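You operate a simulated robot arm through the tools that you are given. There is no shell and no other tool.

You run a simulated two-armed robot. Do the job below in one go: nothing can be reset, and whatever is moved stays where it is left.

TASK
Set the depth knob as the press lot card says, reform device D5 and return it.
Fine: it goes back into its own pocket; the slide ends out; the other devices stay.

Only the result counts: the job must be done as asked and must still hold three seconds after the hand-in. Knocking over, shifting, dropping, spilling or breaking anything else fails it.

THE ROBOT
Two 7-joint arms with two-finger grippers on one trunk that stands fixed in place. Base frame: the origin is at the foot of the trunk, x ahead of it, y to its left, z up. Units: mm, rad, N and s.
The left shoulder is at [50, 191, 1217], the right one opposite. With the tool pointing down near the work surface each hand reaches from about 220 to 740 mm from the base axis, measured 20 degrees to its own side. Payload 2.69 kg a hand.
Tool frame (each hand has its own): the origin (TCP) lies between the finger pads and is the grasp point; the fingertips stand 20 mm ahead of it; z points along the fingers, y is the line along which they close. Largest opening 100 mm; the body of the gripper starts 63 mm behind the TCP.
Orientation is that of the tool frame in the base frame, as [roll, pitch, yaw] about the fixed x, y, z axes, in that order (R = Rz(yaw) Ry(pitch) Rx(roll)). With the fingers straight down and closing along the base's y, the tool's x points along the base's -x, its y along +y and its z along -z.

THE INTERFACE
- The arms move only by the tool play_rows. It takes "left_steps", "right_steps" or both (then of equal length, played together; a hand with none holds still); each is a list of rows, each a list of 7 numbers: the turn, a rotation vector about the tool's x, y, z in rad, then the shift along the tool's x, y, z in mm, then the closure, from 0 (fully open) to 1 (shut). In form: [[wx, wy, wz, dx, dy, dz, gripper], ...]. A call has 1 to 20 rows; each row is the pose to reach, as a shift and turn from the pose commanded when the call began, along the tool's axes at that moment. Each row takes 0.2 s and may step no farther than 50 mm and 0.15 rad from the row before; otherwise, or with a gripper value out of range, the whole call is refused. A pose out of reach is approached as far as the arm can. The call stops where the force on the tool passes 40 N (or 10 N more than at its start, if that is more) or the arm is blocked; 0.2 s more then pass. The fingers move at their own pace (about 153 mm/s each) and stop on an object; they squeeze with about 39 N. The grip force told is the motor's: it shows also when the fingers shut on nothing. Time passes only in rows, and 0.2 s behind the last, so rows that repeat a pose let the fingers close. The reply holds the time, the measured pose of the TCP, the force on the tool along the base axes, the opening and the grip force, in the units named above and with some noise, with the torque about the TCP (base axes, N m) and any sound that the robot's microphone picked up.
- Cameras (640 x 400 px; columns grow to the right, rows downward): "scene" is now at [118.1, -50.1, 1425.5]; the picture's right is [-0.55, -0.83, 0.00], its down [-0.29, 0.19, -0.94] and it looks along [0.78, -0.52, -0.34] (base axes); focal length 214 px, centre (320, 200). "left" rides on the left gripper at [70, 19, -99] in its tool frame; the picture's right is [-0.26, 0.97, 0.00], its down [-0.75, -0.20, -0.63] and it looks along [-0.61, -0.16, 0.78] (tool axes); focal length 230 px, centre (320, 200). "right" rides on the right gripper at [70, -18, -99] in its tool frame; the picture's right is [0.26, 0.97, 0.00], its down [-0.75, 0.20, -0.63] and it looks along [-0.61, 0.16, 0.78] (tool axes); focal length 230 px, centre (320, 200).
- grab_frame(camera): a new picture of that camera. It takes no simulated time.
- move_column(by): slides the trunk up (or, below 0, down) by that many mm; the arms and the scene camera ride with it, the base frame stays. It gives what a move gives, with no picture.
- head_to(pan, tilt): turns the head with the scene camera to pan (to the left, within 1.396 rad either way) and tilt (down, from -0.506 to 1.204), counted from straight ahead of the robot. It gives what a move gives.
- point_at(camera, pixels): for up to 12 pixels [column, row] of the newest picture of that camera ("zoom" is the newest enlarged one), the place [x, y, z] in the base frame of the surface seen there, good to about 2 mm, but the place of the scene camera against the robot may be out by one fixed shift of up to 18 mm in any direction. It takes no simulated time.
- close_up(camera, box): a new picture of the part [left, top, right, bottom] of that camera's present view, enlarged. It takes no simulated time.
- finish_job(): hands the job in; it is judged then, once.

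Leave the grippers open and the arms clear of the work at the hand-in unless told otherwise.

The tools are called after "Emit:" as a command line: name --argument value ..., lists and objects as JSON in quotes. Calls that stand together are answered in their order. play_rows: Moves the arms, as the interface text tells. Its arguments: {"type":"object","properties":{"left_steps":{"type":"array","items":{"type":"array","items":{"type":"number"}}},"right_steps":{"type":"array","items":{"type":"array","items":{"type":"number"}}}},"required":[]} The other tools are called the same way: move_column (by) slides the trunk up or down; head_to (pan, tilt) turns the head that bears the scene camera; grab_frame (camera) takes a picture; point_at (camera, pixels) gives the place of the surface under pixels of a picture; close_up (camera, box) takes an enlarged picture of a part of a camera's view; finish_job () hands the job in.

At the start:

```text
t: 0.0
left_tcp_pos: [307.2, -24.2, 1335.6]
left_tcp_rot: [3.141, 0.001, -3.139]
left_ft_force: [-0.2, 0.0, -0.8]
left_wrist_torque: [0.02, 0.01, 0.0]
left_opening: 100.2
left_grasp_force: 0.2
right_tcp_pos: [246.6, -285.7, 1377.7]
right_tcp_rot: [-3.141, 0.001, -3.142]
right_ft_force: [-0.7, -0.1, 0.7]
right_wrist_torque: [-0.04, 0.0, 0.01]
right_opening: 99.9
right_grasp_force: 0.0
trunk travel left (down, up): [-275.0, 48.0]
head pan, tilt: [-0.585, 0.349]
```

scene: 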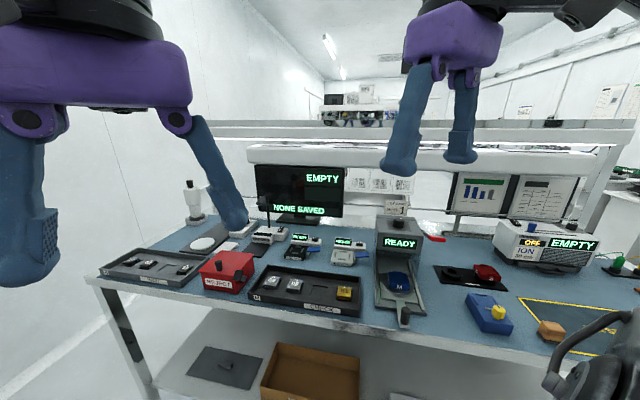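
right: 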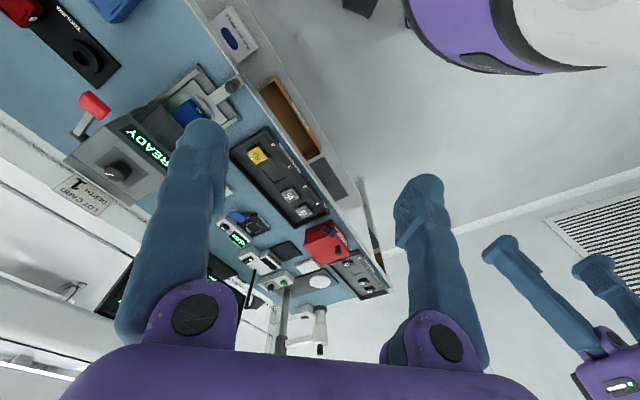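
left: 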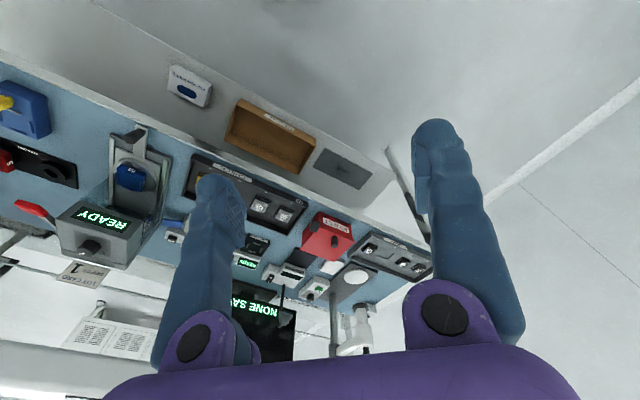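

I see a bench with trays, a press with a "READY" display, a red lever, a knob and a lot card, and more devices. I'll enlarge the scene around the press (about 385,260), the trays and the right side before moving anything.

Emit:
close_up --camera "scene" --box '[360, 180, 520, 340]'

Emit:
close_up --camera "scene" --box '[80, 220, 380, 330]'

Emit:
close_up --camera "right" --box '[40, 60, 240, 220]'

Emit:
close_up --camera "left" --box '[0, 120, 220, 300]'

```text
2.50 times, centred on (440, 260) of scene
```

zoom: 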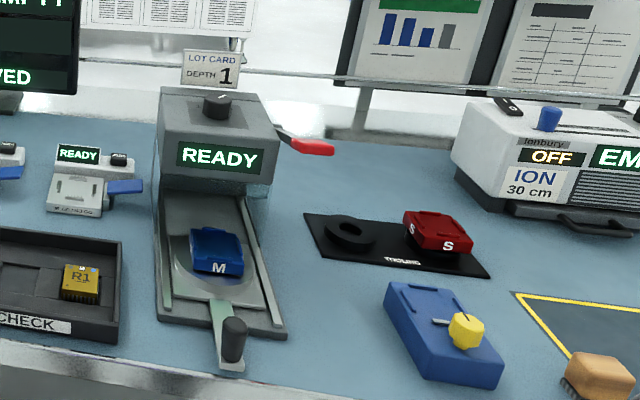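

```text
2.13 times, centred on (230, 275) of scene
```

zoom: 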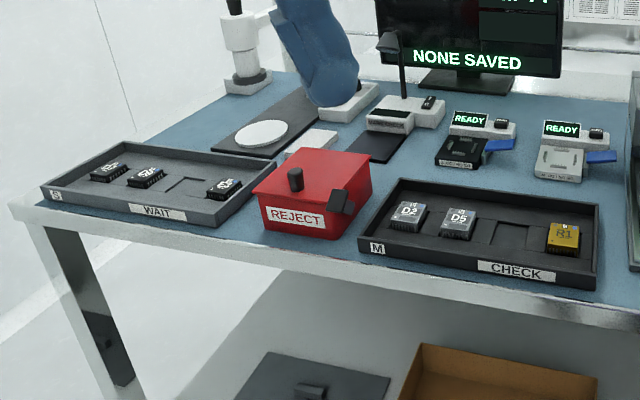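

```text
2.50 times, centred on (140, 140) of right
```

zoom: 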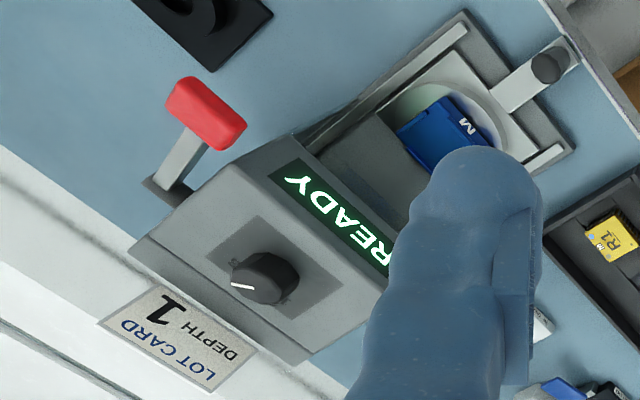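

```text
2.22 times, centred on (110, 210) of left
```

zoom: 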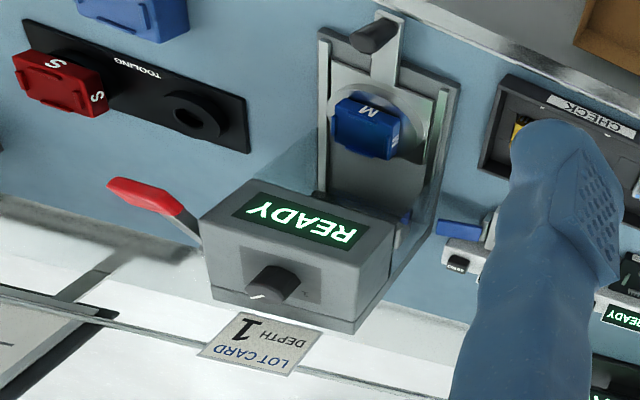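

The lot card reads DEPTH 1, and the blue "M" block sits on the slide of the press. The CHECK tray marked "M" holds D2, D5, one empty pocket and R1. I'll turn the head toward the press to see better.

Emit:
head_to --pan -0.35 --tilt 0.75

Emit:
grab_frame --camera "scene"

```text
t: 0.9
left_tcp_pos: [306.9, -24.1, 1336.7]
left_tcp_rot: [3.141, -0.001, -3.141]
left_ft_force: [0.0, -0.7, 0.0]
left_wrist_torque: [0.0, -0.02, 0.02]
left_opening: 99.9
left_grasp_force: 0.1
right_tcp_pos: [246.3, -284.5, 1377.6]
right_tcp_rot: [3.141, -0.001, -3.14]
right_ft_force: [-0.9, 0.0, 0.8]
right_wrist_torque: [-0.02, -0.03, 0.01]
right_opening: 100.3
right_grasp_force: 0.0
trunk travel left (down, up): [-275.0, 48.0]
head pan, tilt: [-0.351, 0.75]
```

```text
taken
```

scene: 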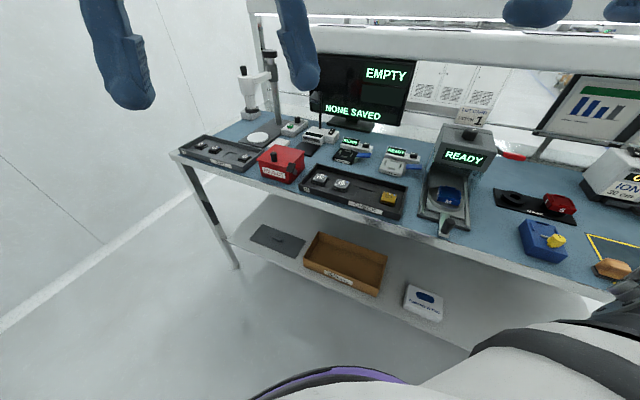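

Now I can see the whole table. I'll measure the press, knob, slide, lever and trays, and enlarge the important parts.

Emit:
point_at --camera "scene" --pixels '[[470, 133], [445, 195], [447, 224], [513, 156], [319, 178], [341, 185], [363, 192], [388, 197], [480, 200], [300, 185], [400, 214], [515, 198]]'

Emit:
close_up --camera "scene" --box '[400, 90, 560, 250]'

Emit:
close_up --camera "scene" --box '[290, 130, 440, 230]'

```text
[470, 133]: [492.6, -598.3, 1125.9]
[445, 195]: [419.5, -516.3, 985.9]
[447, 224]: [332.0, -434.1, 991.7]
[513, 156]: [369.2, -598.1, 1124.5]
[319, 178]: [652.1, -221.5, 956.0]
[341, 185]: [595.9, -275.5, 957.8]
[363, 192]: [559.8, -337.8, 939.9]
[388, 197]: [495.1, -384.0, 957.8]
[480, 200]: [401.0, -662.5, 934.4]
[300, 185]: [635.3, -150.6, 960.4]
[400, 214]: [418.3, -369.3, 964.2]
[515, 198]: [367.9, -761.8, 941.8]
```

```text
2.50 times, centred on (480, 170) of scene
```

zoom: 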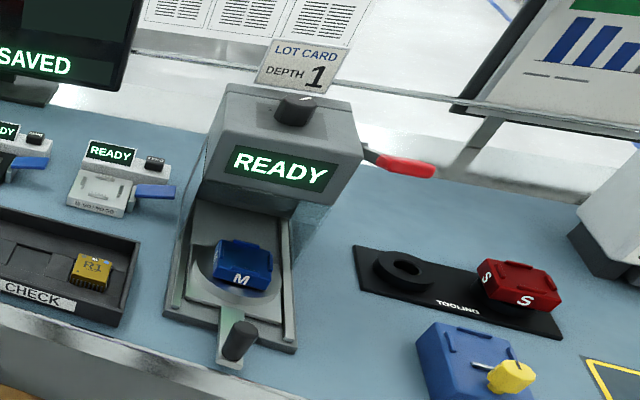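

```text
4.00 times, centred on (365, 180) of scene
```

zoom: 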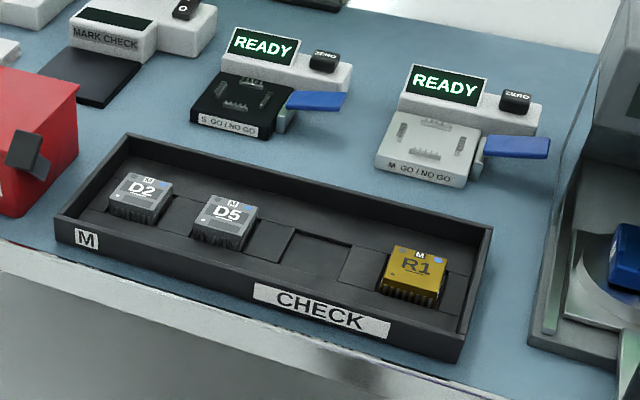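

The table stands turned about 45 degrees to the base. D5 is near (596,-275), the M nest near (420,-516) and the knob near (493,-598,1126). I'll move the right hand above the press front, turned to match the table, to see it with the accurate wrist camera.

Emit:
play_rows --right_steps '[[0, 0, 0.11, -12, -16, 13, 0], [0, 0, 0.22, -24, -32, 26, 0], [0, 0, 0.33, -36, -48, 40, 0], [0, 0, 0.44, -48, -64, 54, 0], [0, 0, 0.55, -60, -80, 68, 0], [0, 0, 0.66, -72, -97, 82, 0], [0, 0, 0.77, -83, -114, 97, 0]]'

Emit:
grab_frame --camera "right"

```text
t: 2.5
left_tcp_pos: [307.6, -24.9, 1337.4]
left_tcp_rot: [3.141, 0.0, -3.141]
left_ft_force: [-0.1, 0.3, -0.7]
left_wrist_torque: [0.0, -0.06, -0.03]
left_opening: 100.0
left_grasp_force: 0.0
right_tcp_pos: [330.2, -401.7, 1280.4]
right_tcp_rot: [3.141, 0.002, 2.37]
right_ft_force: [-1.0, -0.4, 0.0]
right_wrist_torque: [0.0, 0.02, 0.04]
right_opening: 99.9
right_grasp_force: 0.1
trunk travel left (down, up): [-275.0, 48.0]
head pan, tilt: [-0.351, 0.75]
```

```text
taken
```

right: 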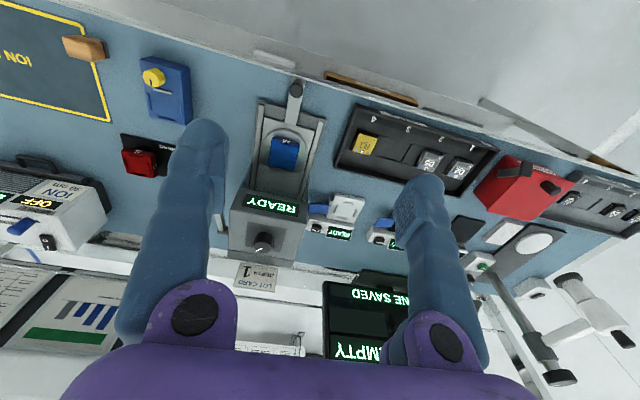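

The wrist camera now shows the press at about (270,200), the M nest at (284,150), the knob at (262,243), and the CHECK tray with R1, D5 and D2. I'll enlarge these and measure points.

Emit:
point_at --camera "right" --pixels '[[262, 240], [284, 145], [295, 90], [367, 144], [427, 161], [460, 170], [347, 108], [255, 102], [322, 116], [284, 228], [310, 190], [495, 152]]'

Emit:
close_up --camera "right" --box '[220, 180, 330, 290]'

Emit:
close_up --camera "right" --box '[235, 70, 345, 190]'

Emit:
close_up --camera "right" --box '[330, 95, 500, 205]'

```text
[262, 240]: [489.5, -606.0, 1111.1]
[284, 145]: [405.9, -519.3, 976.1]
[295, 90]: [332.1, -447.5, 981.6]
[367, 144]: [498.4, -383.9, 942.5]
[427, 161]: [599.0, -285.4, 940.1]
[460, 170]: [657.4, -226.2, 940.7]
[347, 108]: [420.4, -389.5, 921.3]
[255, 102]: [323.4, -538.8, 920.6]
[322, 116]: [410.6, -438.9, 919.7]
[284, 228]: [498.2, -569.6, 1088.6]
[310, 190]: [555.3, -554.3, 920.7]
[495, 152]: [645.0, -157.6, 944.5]
```

```text
3.64 times, centred on (275, 235) of right
```

zoom: 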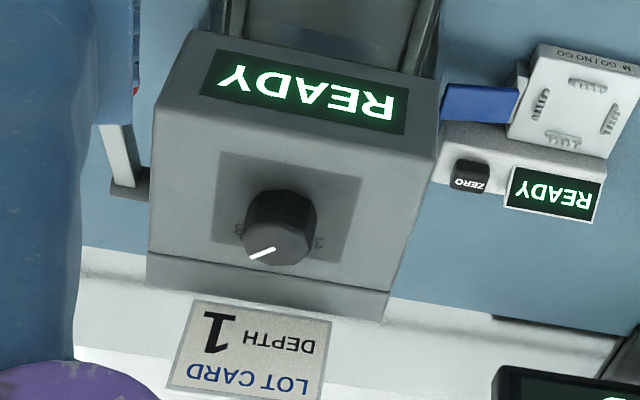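

```text
3.33 times, centred on (290, 130) of right
```

zoom: 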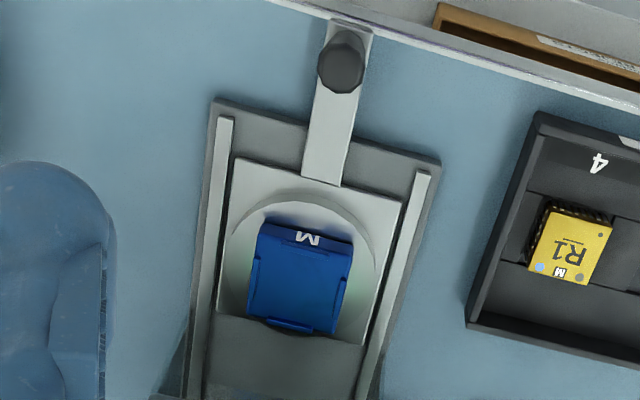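

```text
3.64 times, centred on (415, 150) of right
```

zoom: 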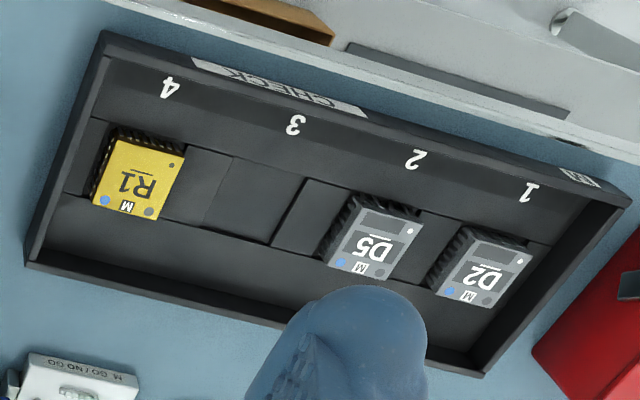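

The knob has a white pointer and marks around it that I can't read yet. I'll move the hand about 120 mm further in, still well above the press, to read the dial.

Emit:
play_rows --right_steps '[[0, 0, 0, -40, 0, 0, 0], [0, 0, 0, -80, 0, 0, 0], [0, 0, 0, -120, 0, 0, 0]]'

Emit:
grab_frame --camera "right"

```text
t: 3.3
left_tcp_pos: [308.7, -24.0, 1337.0]
left_tcp_rot: [3.141, -0.001, -3.14]
left_ft_force: [-0.2, -0.2, 0.6]
left_wrist_torque: [-0.01, 0.0, -0.02]
left_opening: 100.1
left_grasp_force: 0.1
right_tcp_pos: [419.2, -482.8, 1279.9]
right_tcp_rot: [-3.141, 0.0, 2.369]
right_ft_force: [0.0, 0.6, -1.1]
right_wrist_torque: [0.05, 0.02, 0.04]
right_opening: 100.0
right_grasp_force: 0.1
trunk travel left (down, up): [-275.0, 48.0]
head pan, tilt: [-0.351, 0.75]
```

```text
taken
```

right: 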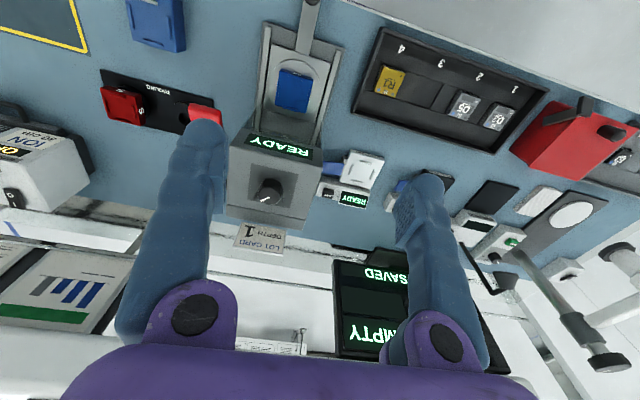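

I'll enlarge the knob around (268,190), and the nest around (294,90).

Emit:
close_up --camera "right" --box '[220, 150, 320, 220]'

Emit:
close_up --camera "right" --box '[255, 30, 335, 140]'

Emit:
point_at --camera "right" --pixels '[[268, 192], [262, 199], [245, 185], [290, 190], [240, 215], [300, 220], [250, 140], [318, 150], [205, 112], [280, 72], [309, 77], [305, 110]]'

```text
5.71 times, centred on (270, 185) of right
```

zoom: 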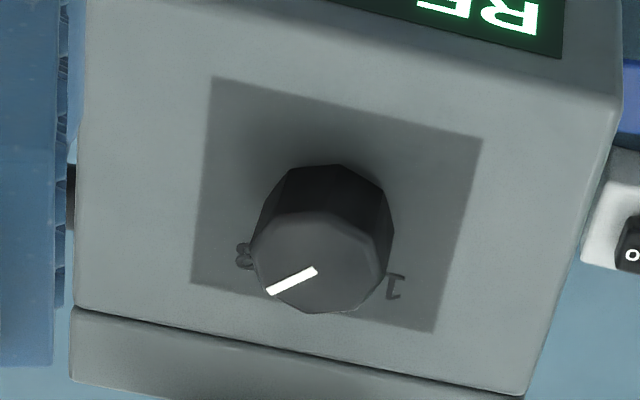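

```text
3.64 times, centred on (295, 85) of right
```

zoom: 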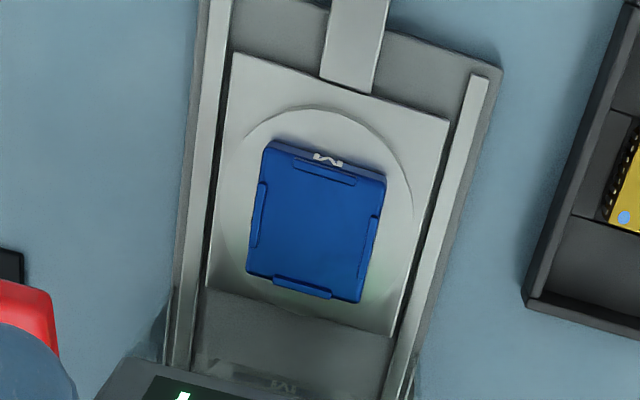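

```text
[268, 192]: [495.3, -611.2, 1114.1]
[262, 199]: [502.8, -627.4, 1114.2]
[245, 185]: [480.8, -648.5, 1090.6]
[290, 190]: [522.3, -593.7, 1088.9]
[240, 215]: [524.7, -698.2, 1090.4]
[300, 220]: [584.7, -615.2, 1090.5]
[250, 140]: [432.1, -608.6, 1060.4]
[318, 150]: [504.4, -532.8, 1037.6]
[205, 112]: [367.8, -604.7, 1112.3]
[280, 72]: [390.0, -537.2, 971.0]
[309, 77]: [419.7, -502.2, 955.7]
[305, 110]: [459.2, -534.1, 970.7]
```

The dial shows "1" at right and "3" at left in this upside-down picture, so "2" must be at the far side, behind the knob. The pointer sits between 2 and 3. I'll go 80 mm further in for a steeper look.

Emit:
play_rows --right_steps '[[0, 0, 0, -40, 0, 0, 0], [0, 0, 0, -80, 0, 0, 0]]'

Emit:
grab_frame --camera "right"

```text
t: 3.9
left_tcp_pos: [308.0, -24.4, 1336.9]
left_tcp_rot: [-3.142, -0.001, -3.139]
left_ft_force: [-0.1, 0.2, 0.7]
left_wrist_torque: [-0.02, 0.01, -0.04]
left_opening: 100.0
left_grasp_force: 0.1
right_tcp_pos: [475.1, -537.2, 1278.8]
right_tcp_rot: [-3.141, 0.0, 2.372]
right_ft_force: [-0.1, -0.1, 0.1]
right_wrist_torque: [0.06, 0.0, -0.01]
right_opening: 100.0
right_grasp_force: 0.1
trunk travel left (down, up): [-275.0, 48.0]
head pan, tilt: [-0.351, 0.75]
```

```text
taken
```

right: 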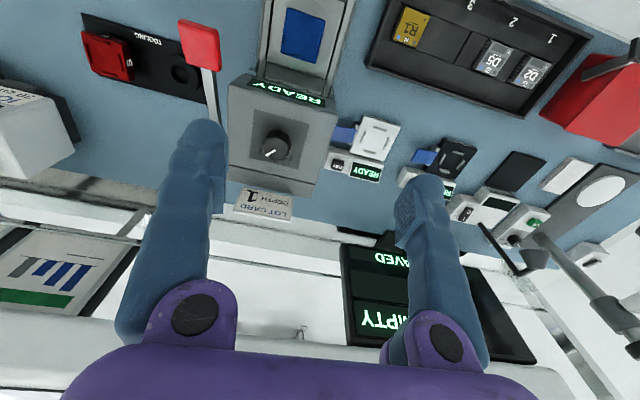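

I'll enlarge the knob around (275,146), and also the lever at (205,65).

Emit:
close_up --camera "right" --box '[170, 10, 250, 130]'

Emit:
close_up --camera "right" --box '[240, 115, 312, 180]'

```text
3.33 times, centred on (210, 70) of right
```

zoom: 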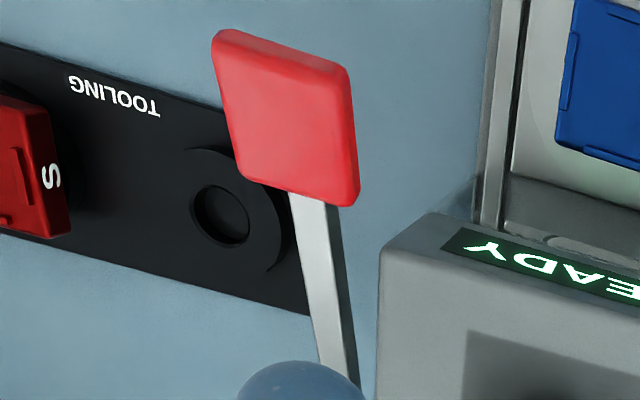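

```text
6.15 times, centred on (276, 148) of right
```

zoom: 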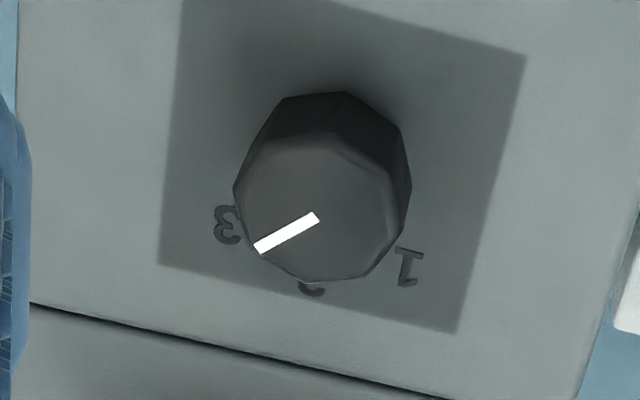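

I can see "3" at (228,224), "2" partly at (311,289), and "1" at (408,267), with the pointer from (318,218) to (258,248). I'll measure these points in the enlarged picture.

Emit:
point_at --camera "zoom" --pixels '[[228, 224], [311, 290], [408, 267], [317, 218], [258, 248], [245, 200], [392, 220], [320, 140], [318, 278], [182, 20], [520, 60], [163, 262]]'

Emit:
point_at --camera "right" --pixels '[[200, 45], [198, 25], [206, 62], [210, 85], [213, 110], [185, 75]]'

```text
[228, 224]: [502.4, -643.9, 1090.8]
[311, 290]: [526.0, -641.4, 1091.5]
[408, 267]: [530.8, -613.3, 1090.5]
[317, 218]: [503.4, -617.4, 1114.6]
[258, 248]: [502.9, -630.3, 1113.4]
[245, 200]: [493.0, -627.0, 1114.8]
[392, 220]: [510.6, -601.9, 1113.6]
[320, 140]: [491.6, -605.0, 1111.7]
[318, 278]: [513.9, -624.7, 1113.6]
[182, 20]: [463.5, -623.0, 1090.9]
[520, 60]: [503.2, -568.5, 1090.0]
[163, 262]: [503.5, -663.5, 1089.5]
```

```text
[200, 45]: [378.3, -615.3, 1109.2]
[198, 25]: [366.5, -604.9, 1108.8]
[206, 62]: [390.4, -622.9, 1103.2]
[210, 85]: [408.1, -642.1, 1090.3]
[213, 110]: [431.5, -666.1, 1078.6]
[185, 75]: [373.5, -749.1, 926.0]
```

The knob centre is about (502,-615), top z 1114, plate z 1090. Mark 1 lies towards base +x, 2 towards the far side and 3 towards base -y, so the pointer is at 3. It must turn +90° seen from above, through 2 to 1. Before that I'll measure the lot card and press edges for clearance.

Emit:
point_at --camera "right" --pixels '[[240, 190], [290, 200], [238, 210], [290, 220], [262, 203], [230, 185], [310, 195], [236, 75], [330, 105], [336, 110], [227, 180], [265, 190]]'

Emit:
close_up --camera "scene" --box '[430, 95, 530, 175]'

```text
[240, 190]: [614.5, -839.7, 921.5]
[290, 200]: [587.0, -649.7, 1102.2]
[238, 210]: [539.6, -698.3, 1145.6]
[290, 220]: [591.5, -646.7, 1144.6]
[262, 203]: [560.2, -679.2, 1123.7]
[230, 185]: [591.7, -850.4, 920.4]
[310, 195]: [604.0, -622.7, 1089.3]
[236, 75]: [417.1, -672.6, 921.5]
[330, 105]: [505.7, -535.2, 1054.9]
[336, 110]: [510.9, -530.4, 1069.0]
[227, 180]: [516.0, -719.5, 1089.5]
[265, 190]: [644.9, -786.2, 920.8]
```

```text
5.00 times, centred on (480, 135) of scene
```

zoom: 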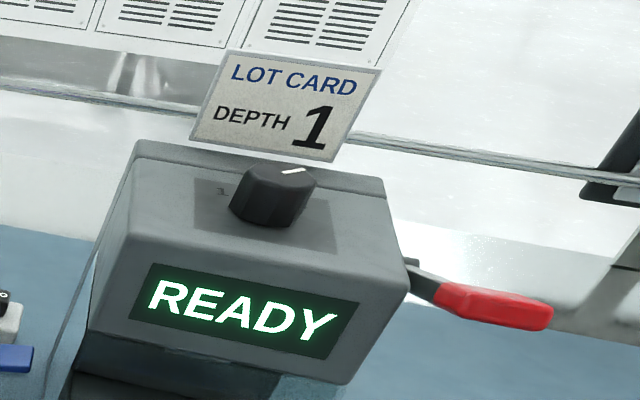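

The lot card stands about 85 mm behind the knob and reaches z 1146, so the fingers will clear it. I'll bring the right hand over the knob with the fingers closing along base x (yaw 90°), so that a +90° turn ends at yaw 180°. I'll move the left arm to the left, out of the way, at the same time.

Emit:
play_rows --right_steps '[[0, 0, 0.134, -12, -6, 0, 0], [0, 0, 0.267, -24, -12, 0, 0], [0, 0, 0.4, -37, -18, 20, 0], [0, 0, 0.534, -49, -25, 50, 0], [0, 0, 0.667, -61, -31, 80, 0], [0, 0, 0.801, -73.7, -36.9, 110, 0]]' --left_steps '[[0, 0, 0, 0, 25, 0, 0], [0, 0, 0, 0, 50, 0, 0], [0, 0, 0, 0, 75, 0, 0], [0, 0, 0, 0, 100, 0, 0], [0, 0, 0, 0, 125, 0, 0], [0, 0, 0, 0, 150, 0, 0]]'

Emit:
grab_frame --camera "right"

Emit:
grab_frame --camera "scene"

```text
t: 5.3
left_tcp_pos: [308.5, 127.3, 1338.1]
left_tcp_rot: [-3.139, -0.002, -3.141]
left_ft_force: [0.4, 0.5, 0.3]
left_wrist_torque: [0.01, 0.0, 0.01]
left_opening: 99.8
left_grasp_force: 0.0
right_tcp_pos: [500.0, -616.8, 1169.3]
right_tcp_rot: [-3.142, 0.0, 1.569]
right_ft_force: [0.8, 0.5, 0.3]
right_wrist_torque: [0.0, 0.02, 0.01]
right_opening: 100.0
right_grasp_force: 0.0
trunk travel left (down, up): [-275.0, 48.0]
head pan, tilt: [-0.351, 0.75]
```

```text
taken
```

right: 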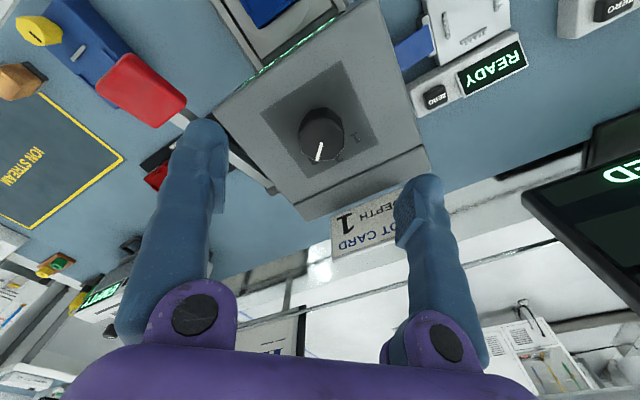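

```text
taken
```

scene: 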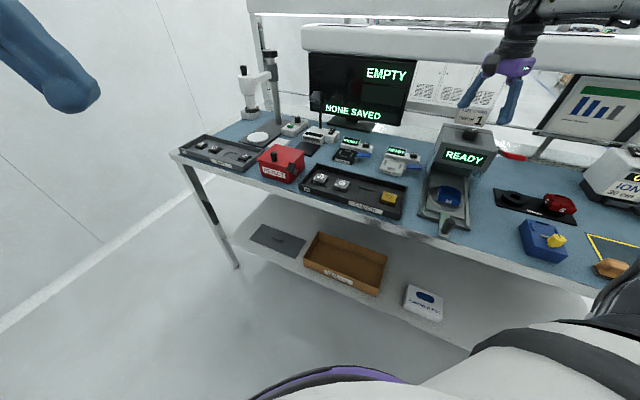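

The knob is now between the fingers at about (322,135). I'll enlarge it and check the centre before going down.

Emit:
close_up --camera "right" --box '[270, 90, 380, 180]'

Emit:
point_at --camera "right" --pixels '[[322, 138], [319, 145], [317, 159], [300, 137], [343, 137], [325, 114], [318, 164]]'

```text
4.44 times, centred on (325, 135) of right
```

zoom: 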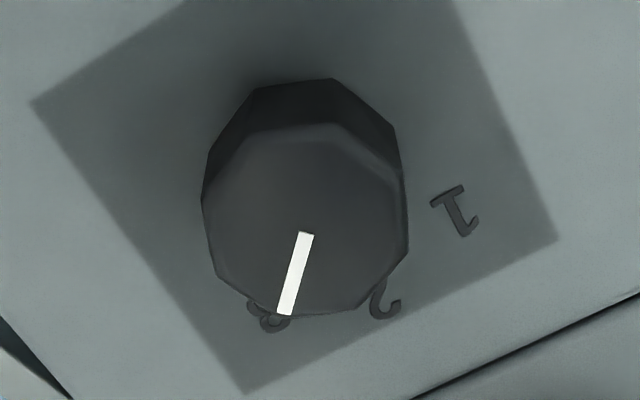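

```text
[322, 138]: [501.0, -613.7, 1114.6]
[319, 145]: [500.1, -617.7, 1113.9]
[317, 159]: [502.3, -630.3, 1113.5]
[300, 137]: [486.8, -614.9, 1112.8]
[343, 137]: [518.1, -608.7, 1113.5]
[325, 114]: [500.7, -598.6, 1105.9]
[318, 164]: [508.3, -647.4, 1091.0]
```

I'll measure the marks and the knob rim in the enlarged picture.

Emit:
point_at --camera "zoom" --pixels '[[455, 210], [385, 302], [268, 318], [306, 236], [286, 311], [207, 205], [402, 215], [300, 128], [340, 308], [240, 290], [400, 270], [300, 220]]'

```text
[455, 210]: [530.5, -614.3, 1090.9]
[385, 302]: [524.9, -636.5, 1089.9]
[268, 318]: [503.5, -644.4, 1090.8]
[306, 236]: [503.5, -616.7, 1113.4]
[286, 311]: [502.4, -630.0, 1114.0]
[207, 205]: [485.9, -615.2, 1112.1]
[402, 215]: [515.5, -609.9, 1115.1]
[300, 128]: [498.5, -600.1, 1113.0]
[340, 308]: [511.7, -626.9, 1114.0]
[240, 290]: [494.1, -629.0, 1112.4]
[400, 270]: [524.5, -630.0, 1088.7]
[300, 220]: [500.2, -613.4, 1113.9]
```

The knob centre is at about (502,-615). I'll shift about 2 mm, go down to TCP z 1113 so the fingertips stop 3 mm above the plate, and close on the knob.

Emit:
play_rows --right_steps '[[0, 0, 0, 1.8, 2, 20, 0], [0, 0, 0, 1.8, 2, 40, 0], [0, 0, 0, 1.8, 2, 56, 0], [0, 0, 0, 1.8, 2, 56, 0.5]]'

Emit:
grab_frame --camera "right"

```text
t: 6.3
left_tcp_pos: [307.5, 127.2, 1338.5]
left_tcp_rot: [-3.141, -0.001, -3.138]
left_ft_force: [0.3, 0.2, 0.7]
left_wrist_torque: [0.0, 0.0, -0.02]
left_opening: 100.1
left_grasp_force: 0.0
right_tcp_pos: [503.3, -616.0, 1115.0]
right_tcp_rot: [-3.141, -0.001, 1.569]
right_ft_force: [-1.3, -0.5, -0.5]
right_wrist_torque: [-0.01, 0.03, 0.02]
right_opening: 50.2
right_grasp_force: 0.2
trunk travel left (down, up): [-275.0, 48.0]
head pan, tilt: [-0.351, 0.75]
```

```text
taken
```

right: 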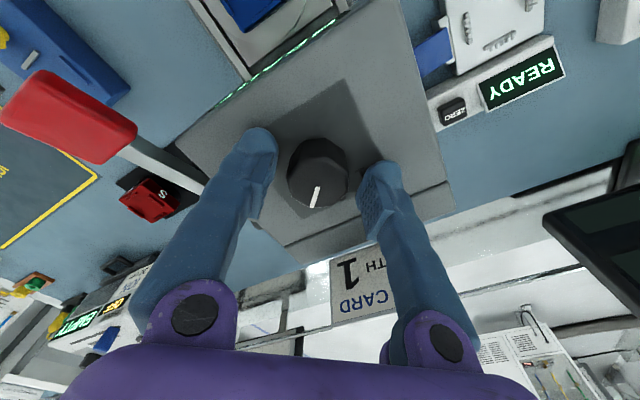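

The knob sits centred between the half-closed fingers at about (318,178). I'll lower 1.5 mm and close on it.

Emit:
play_rows --right_steps '[[0, 0, 0, 0, -0.8, 1.5, 0.6], [0, 0, 0, 0, -0.8, 1.5, 0.85], [0, 0, 0, 0, -0.8, 1.5, 0.85]]'

```text
t: 7.1
left_tcp_pos: [307.0, 127.5, 1339.6]
left_tcp_rot: [3.141, -0.001, -3.14]
left_ft_force: [0.5, 0.2, -0.1]
left_wrist_torque: [-0.01, 0.02, -0.03]
left_opening: 100.2
left_grasp_force: 0.0
right_tcp_pos: [501.8, -615.2, 1113.0]
right_tcp_rot: [3.141, 0.0, 1.57]
right_ft_force: [0.0, 0.1, -0.7]
right_wrist_torque: [-0.15, -0.03, 0.0]
right_opening: 33.1
right_grasp_force: 45.1
trunk travel left (down, up): [-275.0, 48.0]
head pan, tilt: [-0.351, 0.75]
```

The knob is gripped (33 mm, 45 N). I'll turn it +45° first and check.

Emit:
play_rows --right_steps '[[0, 0, -0.13, 0, 0, 0, 0.85], [0, 0, -0.26, 0, 0, 0, 0.85], [0, 0, -0.39, 0, 0, 0, 0.85], [0, 0, -0.52, 0, 0, 0, 0.85], [0, 0, -0.65, 0, 0, 0, 0.85], [0, 0, -0.785, 0, 0, 0, 0.85]]'

Emit:
grab_frame --camera "right"

```text
t: 8.5
left_tcp_pos: [308.0, 125.4, 1339.6]
left_tcp_rot: [3.141, 0.0, -3.139]
left_ft_force: [0.5, 0.3, -0.6]
left_wrist_torque: [0.01, 0.01, 0.01]
left_opening: 100.1
left_grasp_force: 0.1
right_tcp_pos: [502.0, -615.3, 1113.0]
right_tcp_rot: [-3.141, 0.004, 2.36]
right_ft_force: [2.1, -3.8, 3.2]
right_wrist_torque: [0.29, 0.05, 0.0]
right_opening: 33.1
right_grasp_force: 44.7
trunk travel left (down, up): [-275.0, 48.0]
head pan, tilt: [-0.351, 0.75]
```

```text
taken
```

right: 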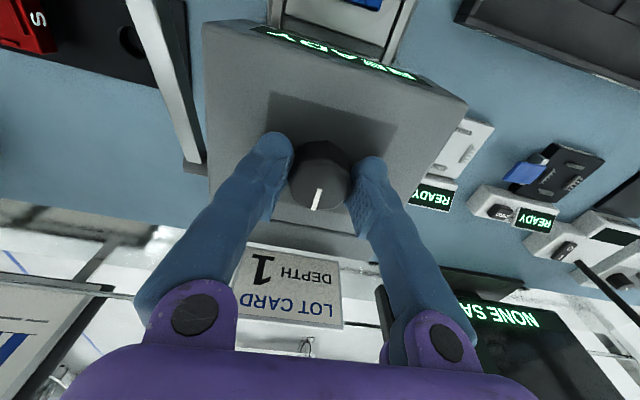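

The knob turned with the hand, and the pointer now faces the far side (2). I'll turn another 45° to 1.

Emit:
play_rows --right_steps '[[0, 0, -0.13, 0, 0, 0, 0.85], [0, 0, -0.26, 0, 0, 0, 0.85], [0, 0, -0.39, 0, 0, 0, 0.85], [0, 0, -0.52, 0, 0, 0, 0.85], [0, 0, -0.65, 0, 0, 0, 0.85], [0, 0, -0.785, 0, 0, 0, 0.85], [0, 0, -0.785, 0, 0, 0, 0.85]]'

Emit:
grab_frame --camera "right"

```text
t: 9.5
left_tcp_pos: [308.1, 127.6, 1338.2]
left_tcp_rot: [-3.139, 0.0, -3.141]
left_ft_force: [0.2, 0.5, -1.3]
left_wrist_torque: [0.03, 0.04, -0.01]
left_opening: 100.1
left_grasp_force: 0.1
right_tcp_pos: [502.1, -614.5, 1114.7]
right_tcp_rot: [-3.131, -0.001, 2.83]
right_ft_force: [-7.8, -5.2, 1.8]
right_wrist_torque: [0.26, -0.81, 0.03]
right_opening: 32.7
right_grasp_force: 45.2
right hand out of reach, approached as far as the arm can: row 4
trunk travel left (down, up): [-275.0, 48.0]
head pan, tilt: [-0.351, 0.75]
stopped in row 4 (right hand): the force on the tool passed its limit at 56 N (the readings are from after the stop); the commanded pose is now the measured one
```

```text
taken
```

right: 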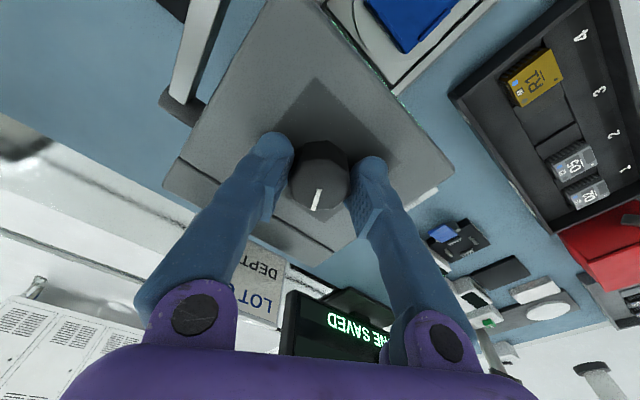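

The wrist reached its turning limit at yaw 2.83, about 18° short of 1. I'll open slightly, turn the hand back 0.55 rad around the knob, and look before gripping again.

Emit:
play_rows --right_steps '[[0, 0, 0, 0, 0, 0, 0.6], [-0.005, 0, 0, 0, 0, 0, 0.4], [-0.01, 0, 0.12, 0, 0, 0, 0.4], [-0.01, 0, 0.25, 0, 0, 0.5, 0.4], [-0.01, 0, 0.38, 0, 0, 1, 0.4], [-0.01, 0, 0.5, 0, 0, 1.5, 0.4]]'

Emit:
grab_frame --camera "right"

Emit:
close_up --camera "right" --box '[260, 100, 400, 240]'

```text
t: 10.9
left_tcp_pos: [307.7, 126.9, 1338.4]
left_tcp_rot: [3.141, 0.0, -3.14]
left_ft_force: [-0.3, 0.2, 0.6]
left_wrist_torque: [0.0, 0.03, 0.0]
left_opening: 100.0
left_grasp_force: 0.0
right_tcp_pos: [504.0, -615.0, 1111.3]
right_tcp_rot: [3.139, 0.003, 2.331]
right_ft_force: [0.0, 0.3, 0.4]
right_wrist_torque: [0.03, 0.02, 0.01]
right_opening: 60.2
right_grasp_force: 0.1
trunk travel left (down, up): [-275.0, 48.0]
head pan, tilt: [-0.351, 0.75]
```

```text
taken
```

right: 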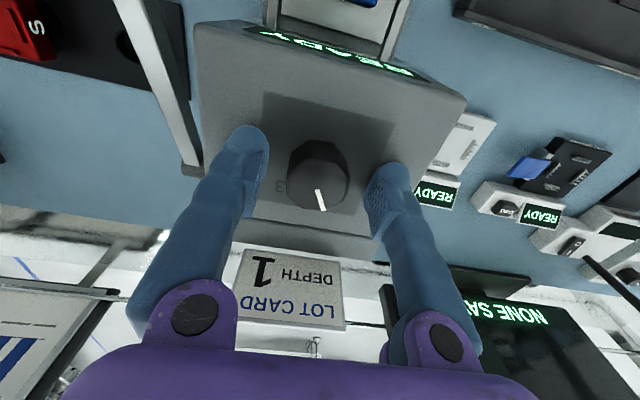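

```text
2.86 times, centred on (330, 170) of right
```

zoom: 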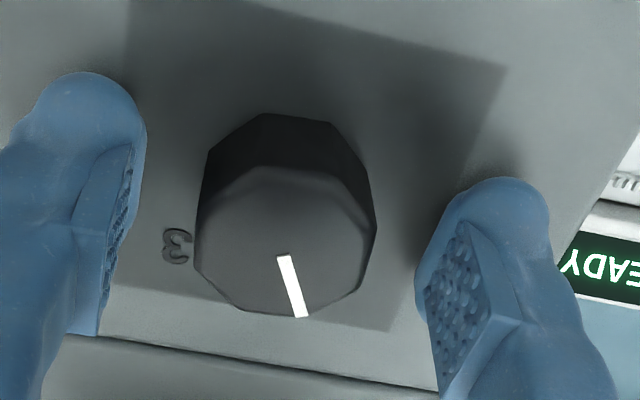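

The pointer is now about 27° past 2 towards 1, as expected. I'll measure the pointer ends in the enlarged picture.

Emit:
point_at --camera "zoom" --pixels '[[282, 258], [302, 316], [178, 245], [200, 250], [372, 245], [290, 172], [280, 308]]'

```text
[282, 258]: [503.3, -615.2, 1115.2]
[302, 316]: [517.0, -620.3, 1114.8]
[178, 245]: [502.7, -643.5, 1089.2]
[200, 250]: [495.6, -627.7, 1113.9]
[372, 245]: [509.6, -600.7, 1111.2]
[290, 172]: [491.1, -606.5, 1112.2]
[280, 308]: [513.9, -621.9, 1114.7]
```

The pointer angle is about -20°, and mark 1 is at about 0°, so 0.36 rad remains. I'll raise 1.5 mm, close on the knob, and turn 0.36 rad.

Emit:
play_rows --right_steps '[[0, 0, 0, 0.7, -0.7, -1.5, 0.5], [0, 0, 0, 0.7, -0.7, -1.5, 0.85], [0, 0, 0, 0.7, -0.7, -1.5, 0.85], [0, 0, -0.12, 0.7, -0.7, -1.5, 0.85], [0, 0, -0.24, 0.7, -0.7, -1.5, 0.85], [0, 0, -0.36, 0.7, -0.7, -1.5, 0.85], [0, 0, -0.36, 0.7, -0.7, -1.5, 0.85], [0, 0, -0.36, 0.7, -0.7, -1.5, 0.6], [0, 0, -0.36, 0.7, -0.7, -1.5, 0.4], [0, 0, -0.36, 0.7, -0.7, -21, 0.3], [0, 0, -0.36, 0.7, -0.7, -41, 0.2]]'

Emit:
grab_frame --camera "right"

Emit:
close_up --camera "right" --box '[260, 80, 400, 200]'

```text
t: 13.3
left_tcp_pos: [307.4, 127.0, 1338.7]
left_tcp_rot: [3.141, 0.0, 3.141]
left_ft_force: [0.2, 0.4, -0.3]
left_wrist_torque: [0.0, -0.03, 0.0]
left_opening: 100.0
left_grasp_force: 0.1
right_tcp_pos: [501.4, -615.9, 1153.3]
right_tcp_rot: [3.14, 0.003, 2.692]
right_ft_force: [0.3, -0.3, 1.1]
right_wrist_torque: [-0.03, 0.0, 0.02]
right_opening: 79.9
right_grasp_force: 0.0
trunk travel left (down, up): [-275.0, 48.0]
head pan, tilt: [-0.351, 0.75]
```

```text
taken
```

right: 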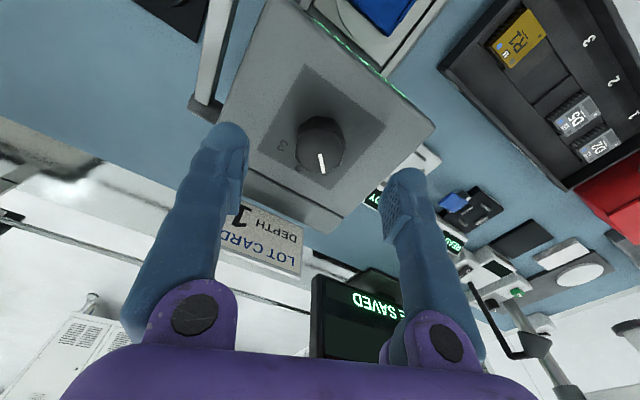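

```text
3.33 times, centred on (330, 140) of right
```

zoom: 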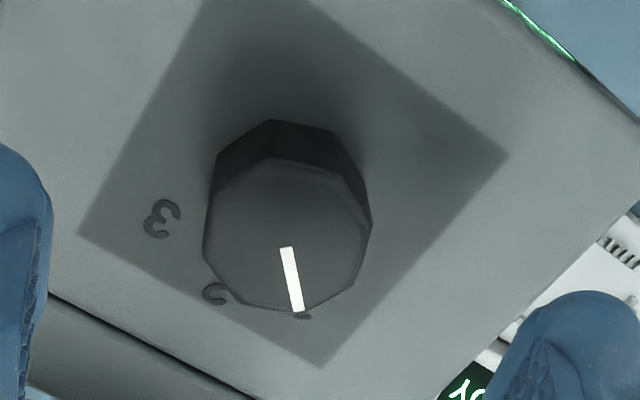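

The pointer now covers the place of mark 1, which is hidden behind it at (302,317). I'll measure.

Emit:
point_at --camera "zoom" --pixels '[[286, 250], [297, 309], [162, 218], [214, 293], [303, 317], [207, 220], [366, 230], [290, 162], [295, 300]]'

```text
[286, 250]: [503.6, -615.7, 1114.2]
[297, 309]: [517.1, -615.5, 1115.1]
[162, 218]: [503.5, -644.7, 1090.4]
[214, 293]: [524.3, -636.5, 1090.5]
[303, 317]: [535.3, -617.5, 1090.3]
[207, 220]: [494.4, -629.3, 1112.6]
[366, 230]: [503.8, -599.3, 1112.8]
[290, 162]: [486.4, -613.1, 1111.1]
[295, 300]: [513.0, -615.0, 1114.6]
```

The pointer direction is now along base +x, which is mark 1. Next I'll raise the hand and carry it over above D5 at about (599,-285), aligned with the tray.

Emit:
play_rows --right_steps '[[0, 0, 0, 0, 0, -45, 0.2], [0, 0, 0, 0, 0, -90, 0.2], [0, 0, 0.043, 7, 43, -97, 0.2], [0, 0, 0.085, 14, 85, -97, 0.2], [0, 0, 0.127, 21, 128, -97, 0.2], [0, 0, 0.17, 28, 170, -97, 0.2], [0, 0, 0.212, 35, 213, -97, 0.2], [0, 0, 0.254, 42, 255, -97, 0.2], [0, 0, 0.297, 49, 298, -80, 0.2], [0, 0, 0.339, 56, 340, -50, 0.2], [0, 0, 0.339, 56, 340, -10, 0.2], [0, 0, 0.339, 56, 340, 30, 0.2]]'

Emit:
grab_frame --camera "right"

Emit:
grab_frame --camera "scene"

```text
refused: row 10 steps farther than a row can; nothing moved
```

```text
taken
```

right: 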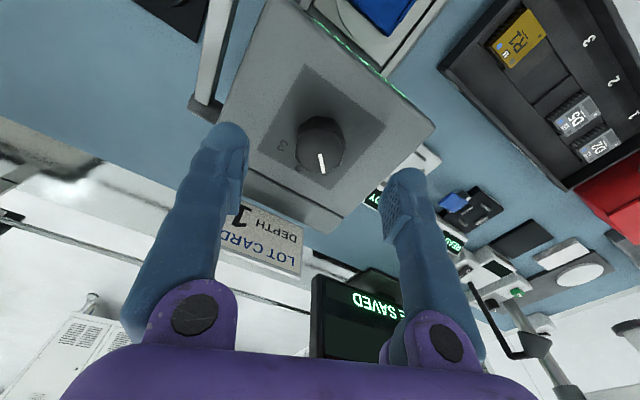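

```text
taken
```

scene: 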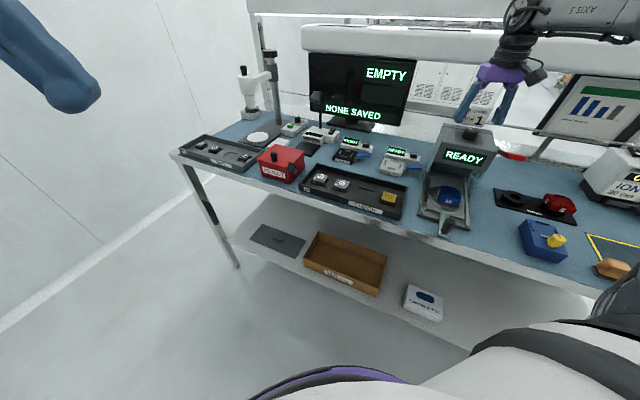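

The call was refused because row 10 stepped slightly over 50 mm. Nothing moved. I'll send the same path with smaller steps.

Emit:
play_rows --right_steps '[[0, 0, 0, 0, 0, -45, 0.2], [0, 0, 0, 0, 0, -90, 0.2], [0, 0, 0.043, 7, 43, -97, 0.2], [0, 0, 0.085, 14, 85, -97, 0.2], [0, 0, 0.127, 21, 128, -97, 0.2], [0, 0, 0.17, 28, 170, -97, 0.2], [0, 0, 0.212, 35, 213, -97, 0.2], [0, 0, 0.254, 42, 255, -97, 0.2], [0, 0, 0.297, 49, 298, -97, 0.2], [0, 0, 0.339, 56, 340, -90, 0.2], [0, 0, 0.339, 56, 340, -50, 0.2], [0, 0, 0.339, 56, 340, -10, 0.2], [0, 0, 0.339, 56, 340, 30, 0.2]]'

Emit:
grab_frame --camera "right"

Emit:
grab_frame --camera "scene"

```text
t: 16.1
left_tcp_pos: [308.1, 126.7, 1338.8]
left_tcp_rot: [-3.14, -0.001, -3.138]
left_ft_force: [0.3, -0.6, -0.4]
left_wrist_torque: [0.04, 0.02, -0.02]
left_opening: 99.8
left_grasp_force: 0.1
right_tcp_pos: [597.6, -283.4, 1121.1]
right_tcp_rot: [3.139, -0.001, 2.353]
right_ft_force: [0.9, -0.1, 0.4]
right_wrist_torque: [-0.02, 0.01, -0.02]
right_opening: 80.0
right_grasp_force: 0.0
right hand out of reach, approached as far as the arm can: row 10, 11
trunk travel left (down, up): [-275.0, 48.0]
head pan, tilt: [-0.351, 0.75]
```

```text
taken
```

right: 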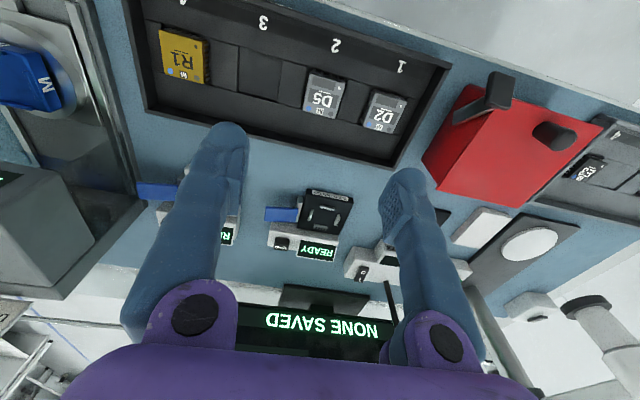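

```text
taken
```

scene: 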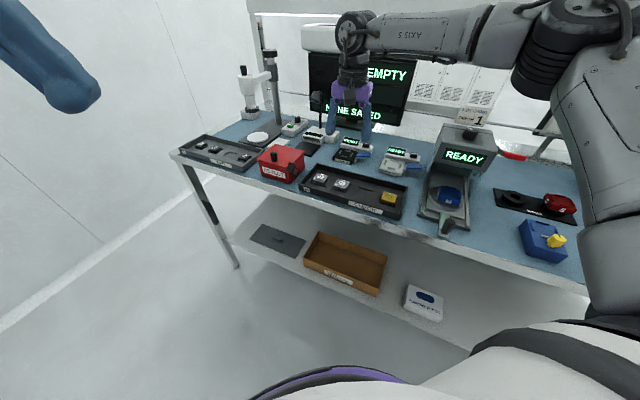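

The hand is above the tray region. D5 appears at (322,95), D2 at (384,112) and R1 at (185,55). I'll enlarge D5 and measure it.

Emit:
close_up --camera "right" --box '[270, 55, 370, 125]'

Emit:
close_up --camera "right" --box '[130, 10, 250, 100]'

```text
5.71 times, centred on (320, 90) of right
```

zoom: 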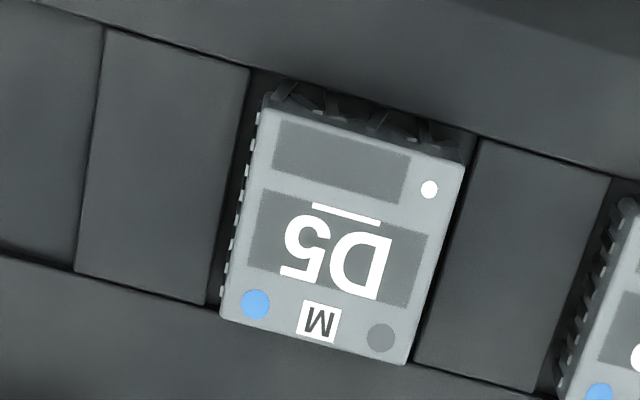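

```text
4.44 times, centred on (190, 55) of right
```

zoom: 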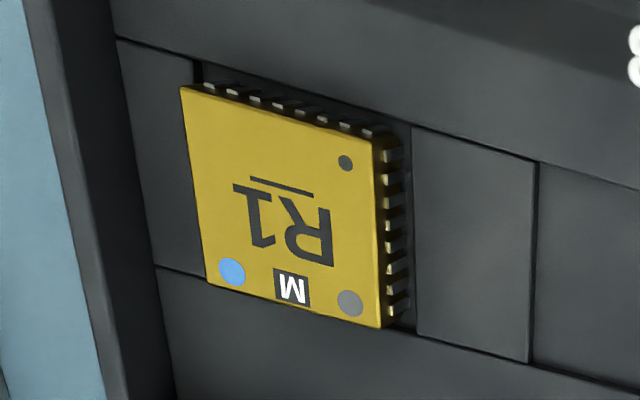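

D5 lies in pocket 2, text upright seen from the front, with bent leads on its front side. I'll re-enlarge D5 and measure its corners, the blocks on each side and the tray floor.

Emit:
close_up --camera "right" --box '[270, 55, 370, 125]'

Emit:
point_at --camera "zoom" --pixels '[[270, 100], [462, 165], [405, 358], [224, 315], [338, 235], [160, 150], [520, 250], [320, 70], [300, 370], [120, 300], [40, 130], [600, 130]]'

Emit:
point_at --camera "right" --pixels '[[300, 20], [300, 125], [440, 90], [140, 70], [280, 40], [345, 55], [300, 135], [270, 65], [384, 112], [185, 55]]'

```text
5.71 times, centred on (320, 90) of right
```

zoom: 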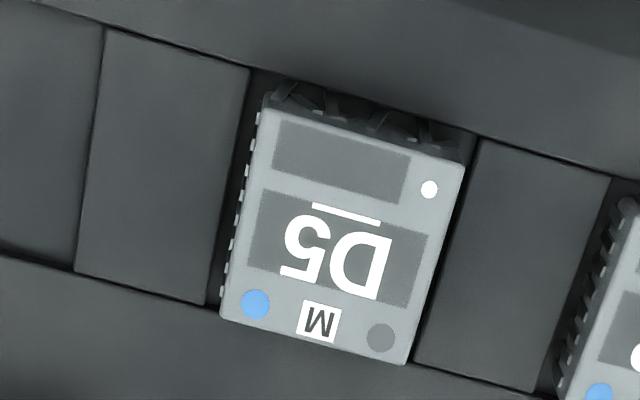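

```text
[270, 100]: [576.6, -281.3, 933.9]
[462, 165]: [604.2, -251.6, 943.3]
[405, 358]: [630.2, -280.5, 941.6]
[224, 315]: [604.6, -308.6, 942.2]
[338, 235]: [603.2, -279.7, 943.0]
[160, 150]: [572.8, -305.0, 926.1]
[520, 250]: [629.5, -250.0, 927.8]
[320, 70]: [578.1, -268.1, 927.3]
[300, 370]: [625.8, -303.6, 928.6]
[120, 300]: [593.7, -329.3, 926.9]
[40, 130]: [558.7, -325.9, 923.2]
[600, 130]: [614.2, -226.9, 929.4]
```

```text
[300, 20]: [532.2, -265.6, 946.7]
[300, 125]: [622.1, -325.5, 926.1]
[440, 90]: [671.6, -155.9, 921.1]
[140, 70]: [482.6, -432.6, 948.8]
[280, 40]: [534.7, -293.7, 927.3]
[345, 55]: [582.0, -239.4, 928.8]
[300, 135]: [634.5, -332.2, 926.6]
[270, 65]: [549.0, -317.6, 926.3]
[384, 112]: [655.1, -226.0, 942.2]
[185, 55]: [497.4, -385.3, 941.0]
```

D5's top is at z 942, centre about (603.5,-280), about 38 mm square, standing about 15 mm above the tray face. The gap to D2 is about 36 mm. I'll grip it on its left and right sides, away from the bent front leads. First I'll go down to z 1000 with the fingers 60 mm open and look.

Emit:
play_rows --right_steps '[[0, 0, 0, -1.8, 6.6, 40, 0.4], [0, 0, 0, -1.8, 6.6, 80, 0.4], [0, 0, 0, -1.8, 6.6, 121, 0.4]]'

Emit:
grab_frame --camera "right"

```text
t: 16.9
left_tcp_pos: [308.6, 125.8, 1336.9]
left_tcp_rot: [-3.141, -0.001, -3.14]
left_ft_force: [0.6, -0.4, 0.3]
left_wrist_torque: [0.0, 0.0, 0.01]
left_opening: 99.8
left_grasp_force: 0.1
right_tcp_pos: [586.5, -290.5, 1007.4]
right_tcp_rot: [3.137, 0.003, 2.352]
right_ft_force: [0.9, -0.3, -1.0]
right_wrist_torque: [0.0, -0.04, -0.02]
right_opening: 59.9
right_grasp_force: 0.1
right hand out of reach, approached as far as the arm can: row 1, 2, 3
trunk travel left (down, up): [-275.0, 48.0]
head pan, tilt: [-0.351, 0.75]
```

```text
taken
```

right: 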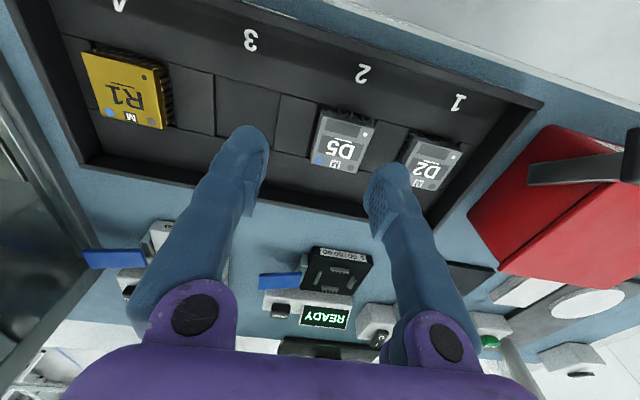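

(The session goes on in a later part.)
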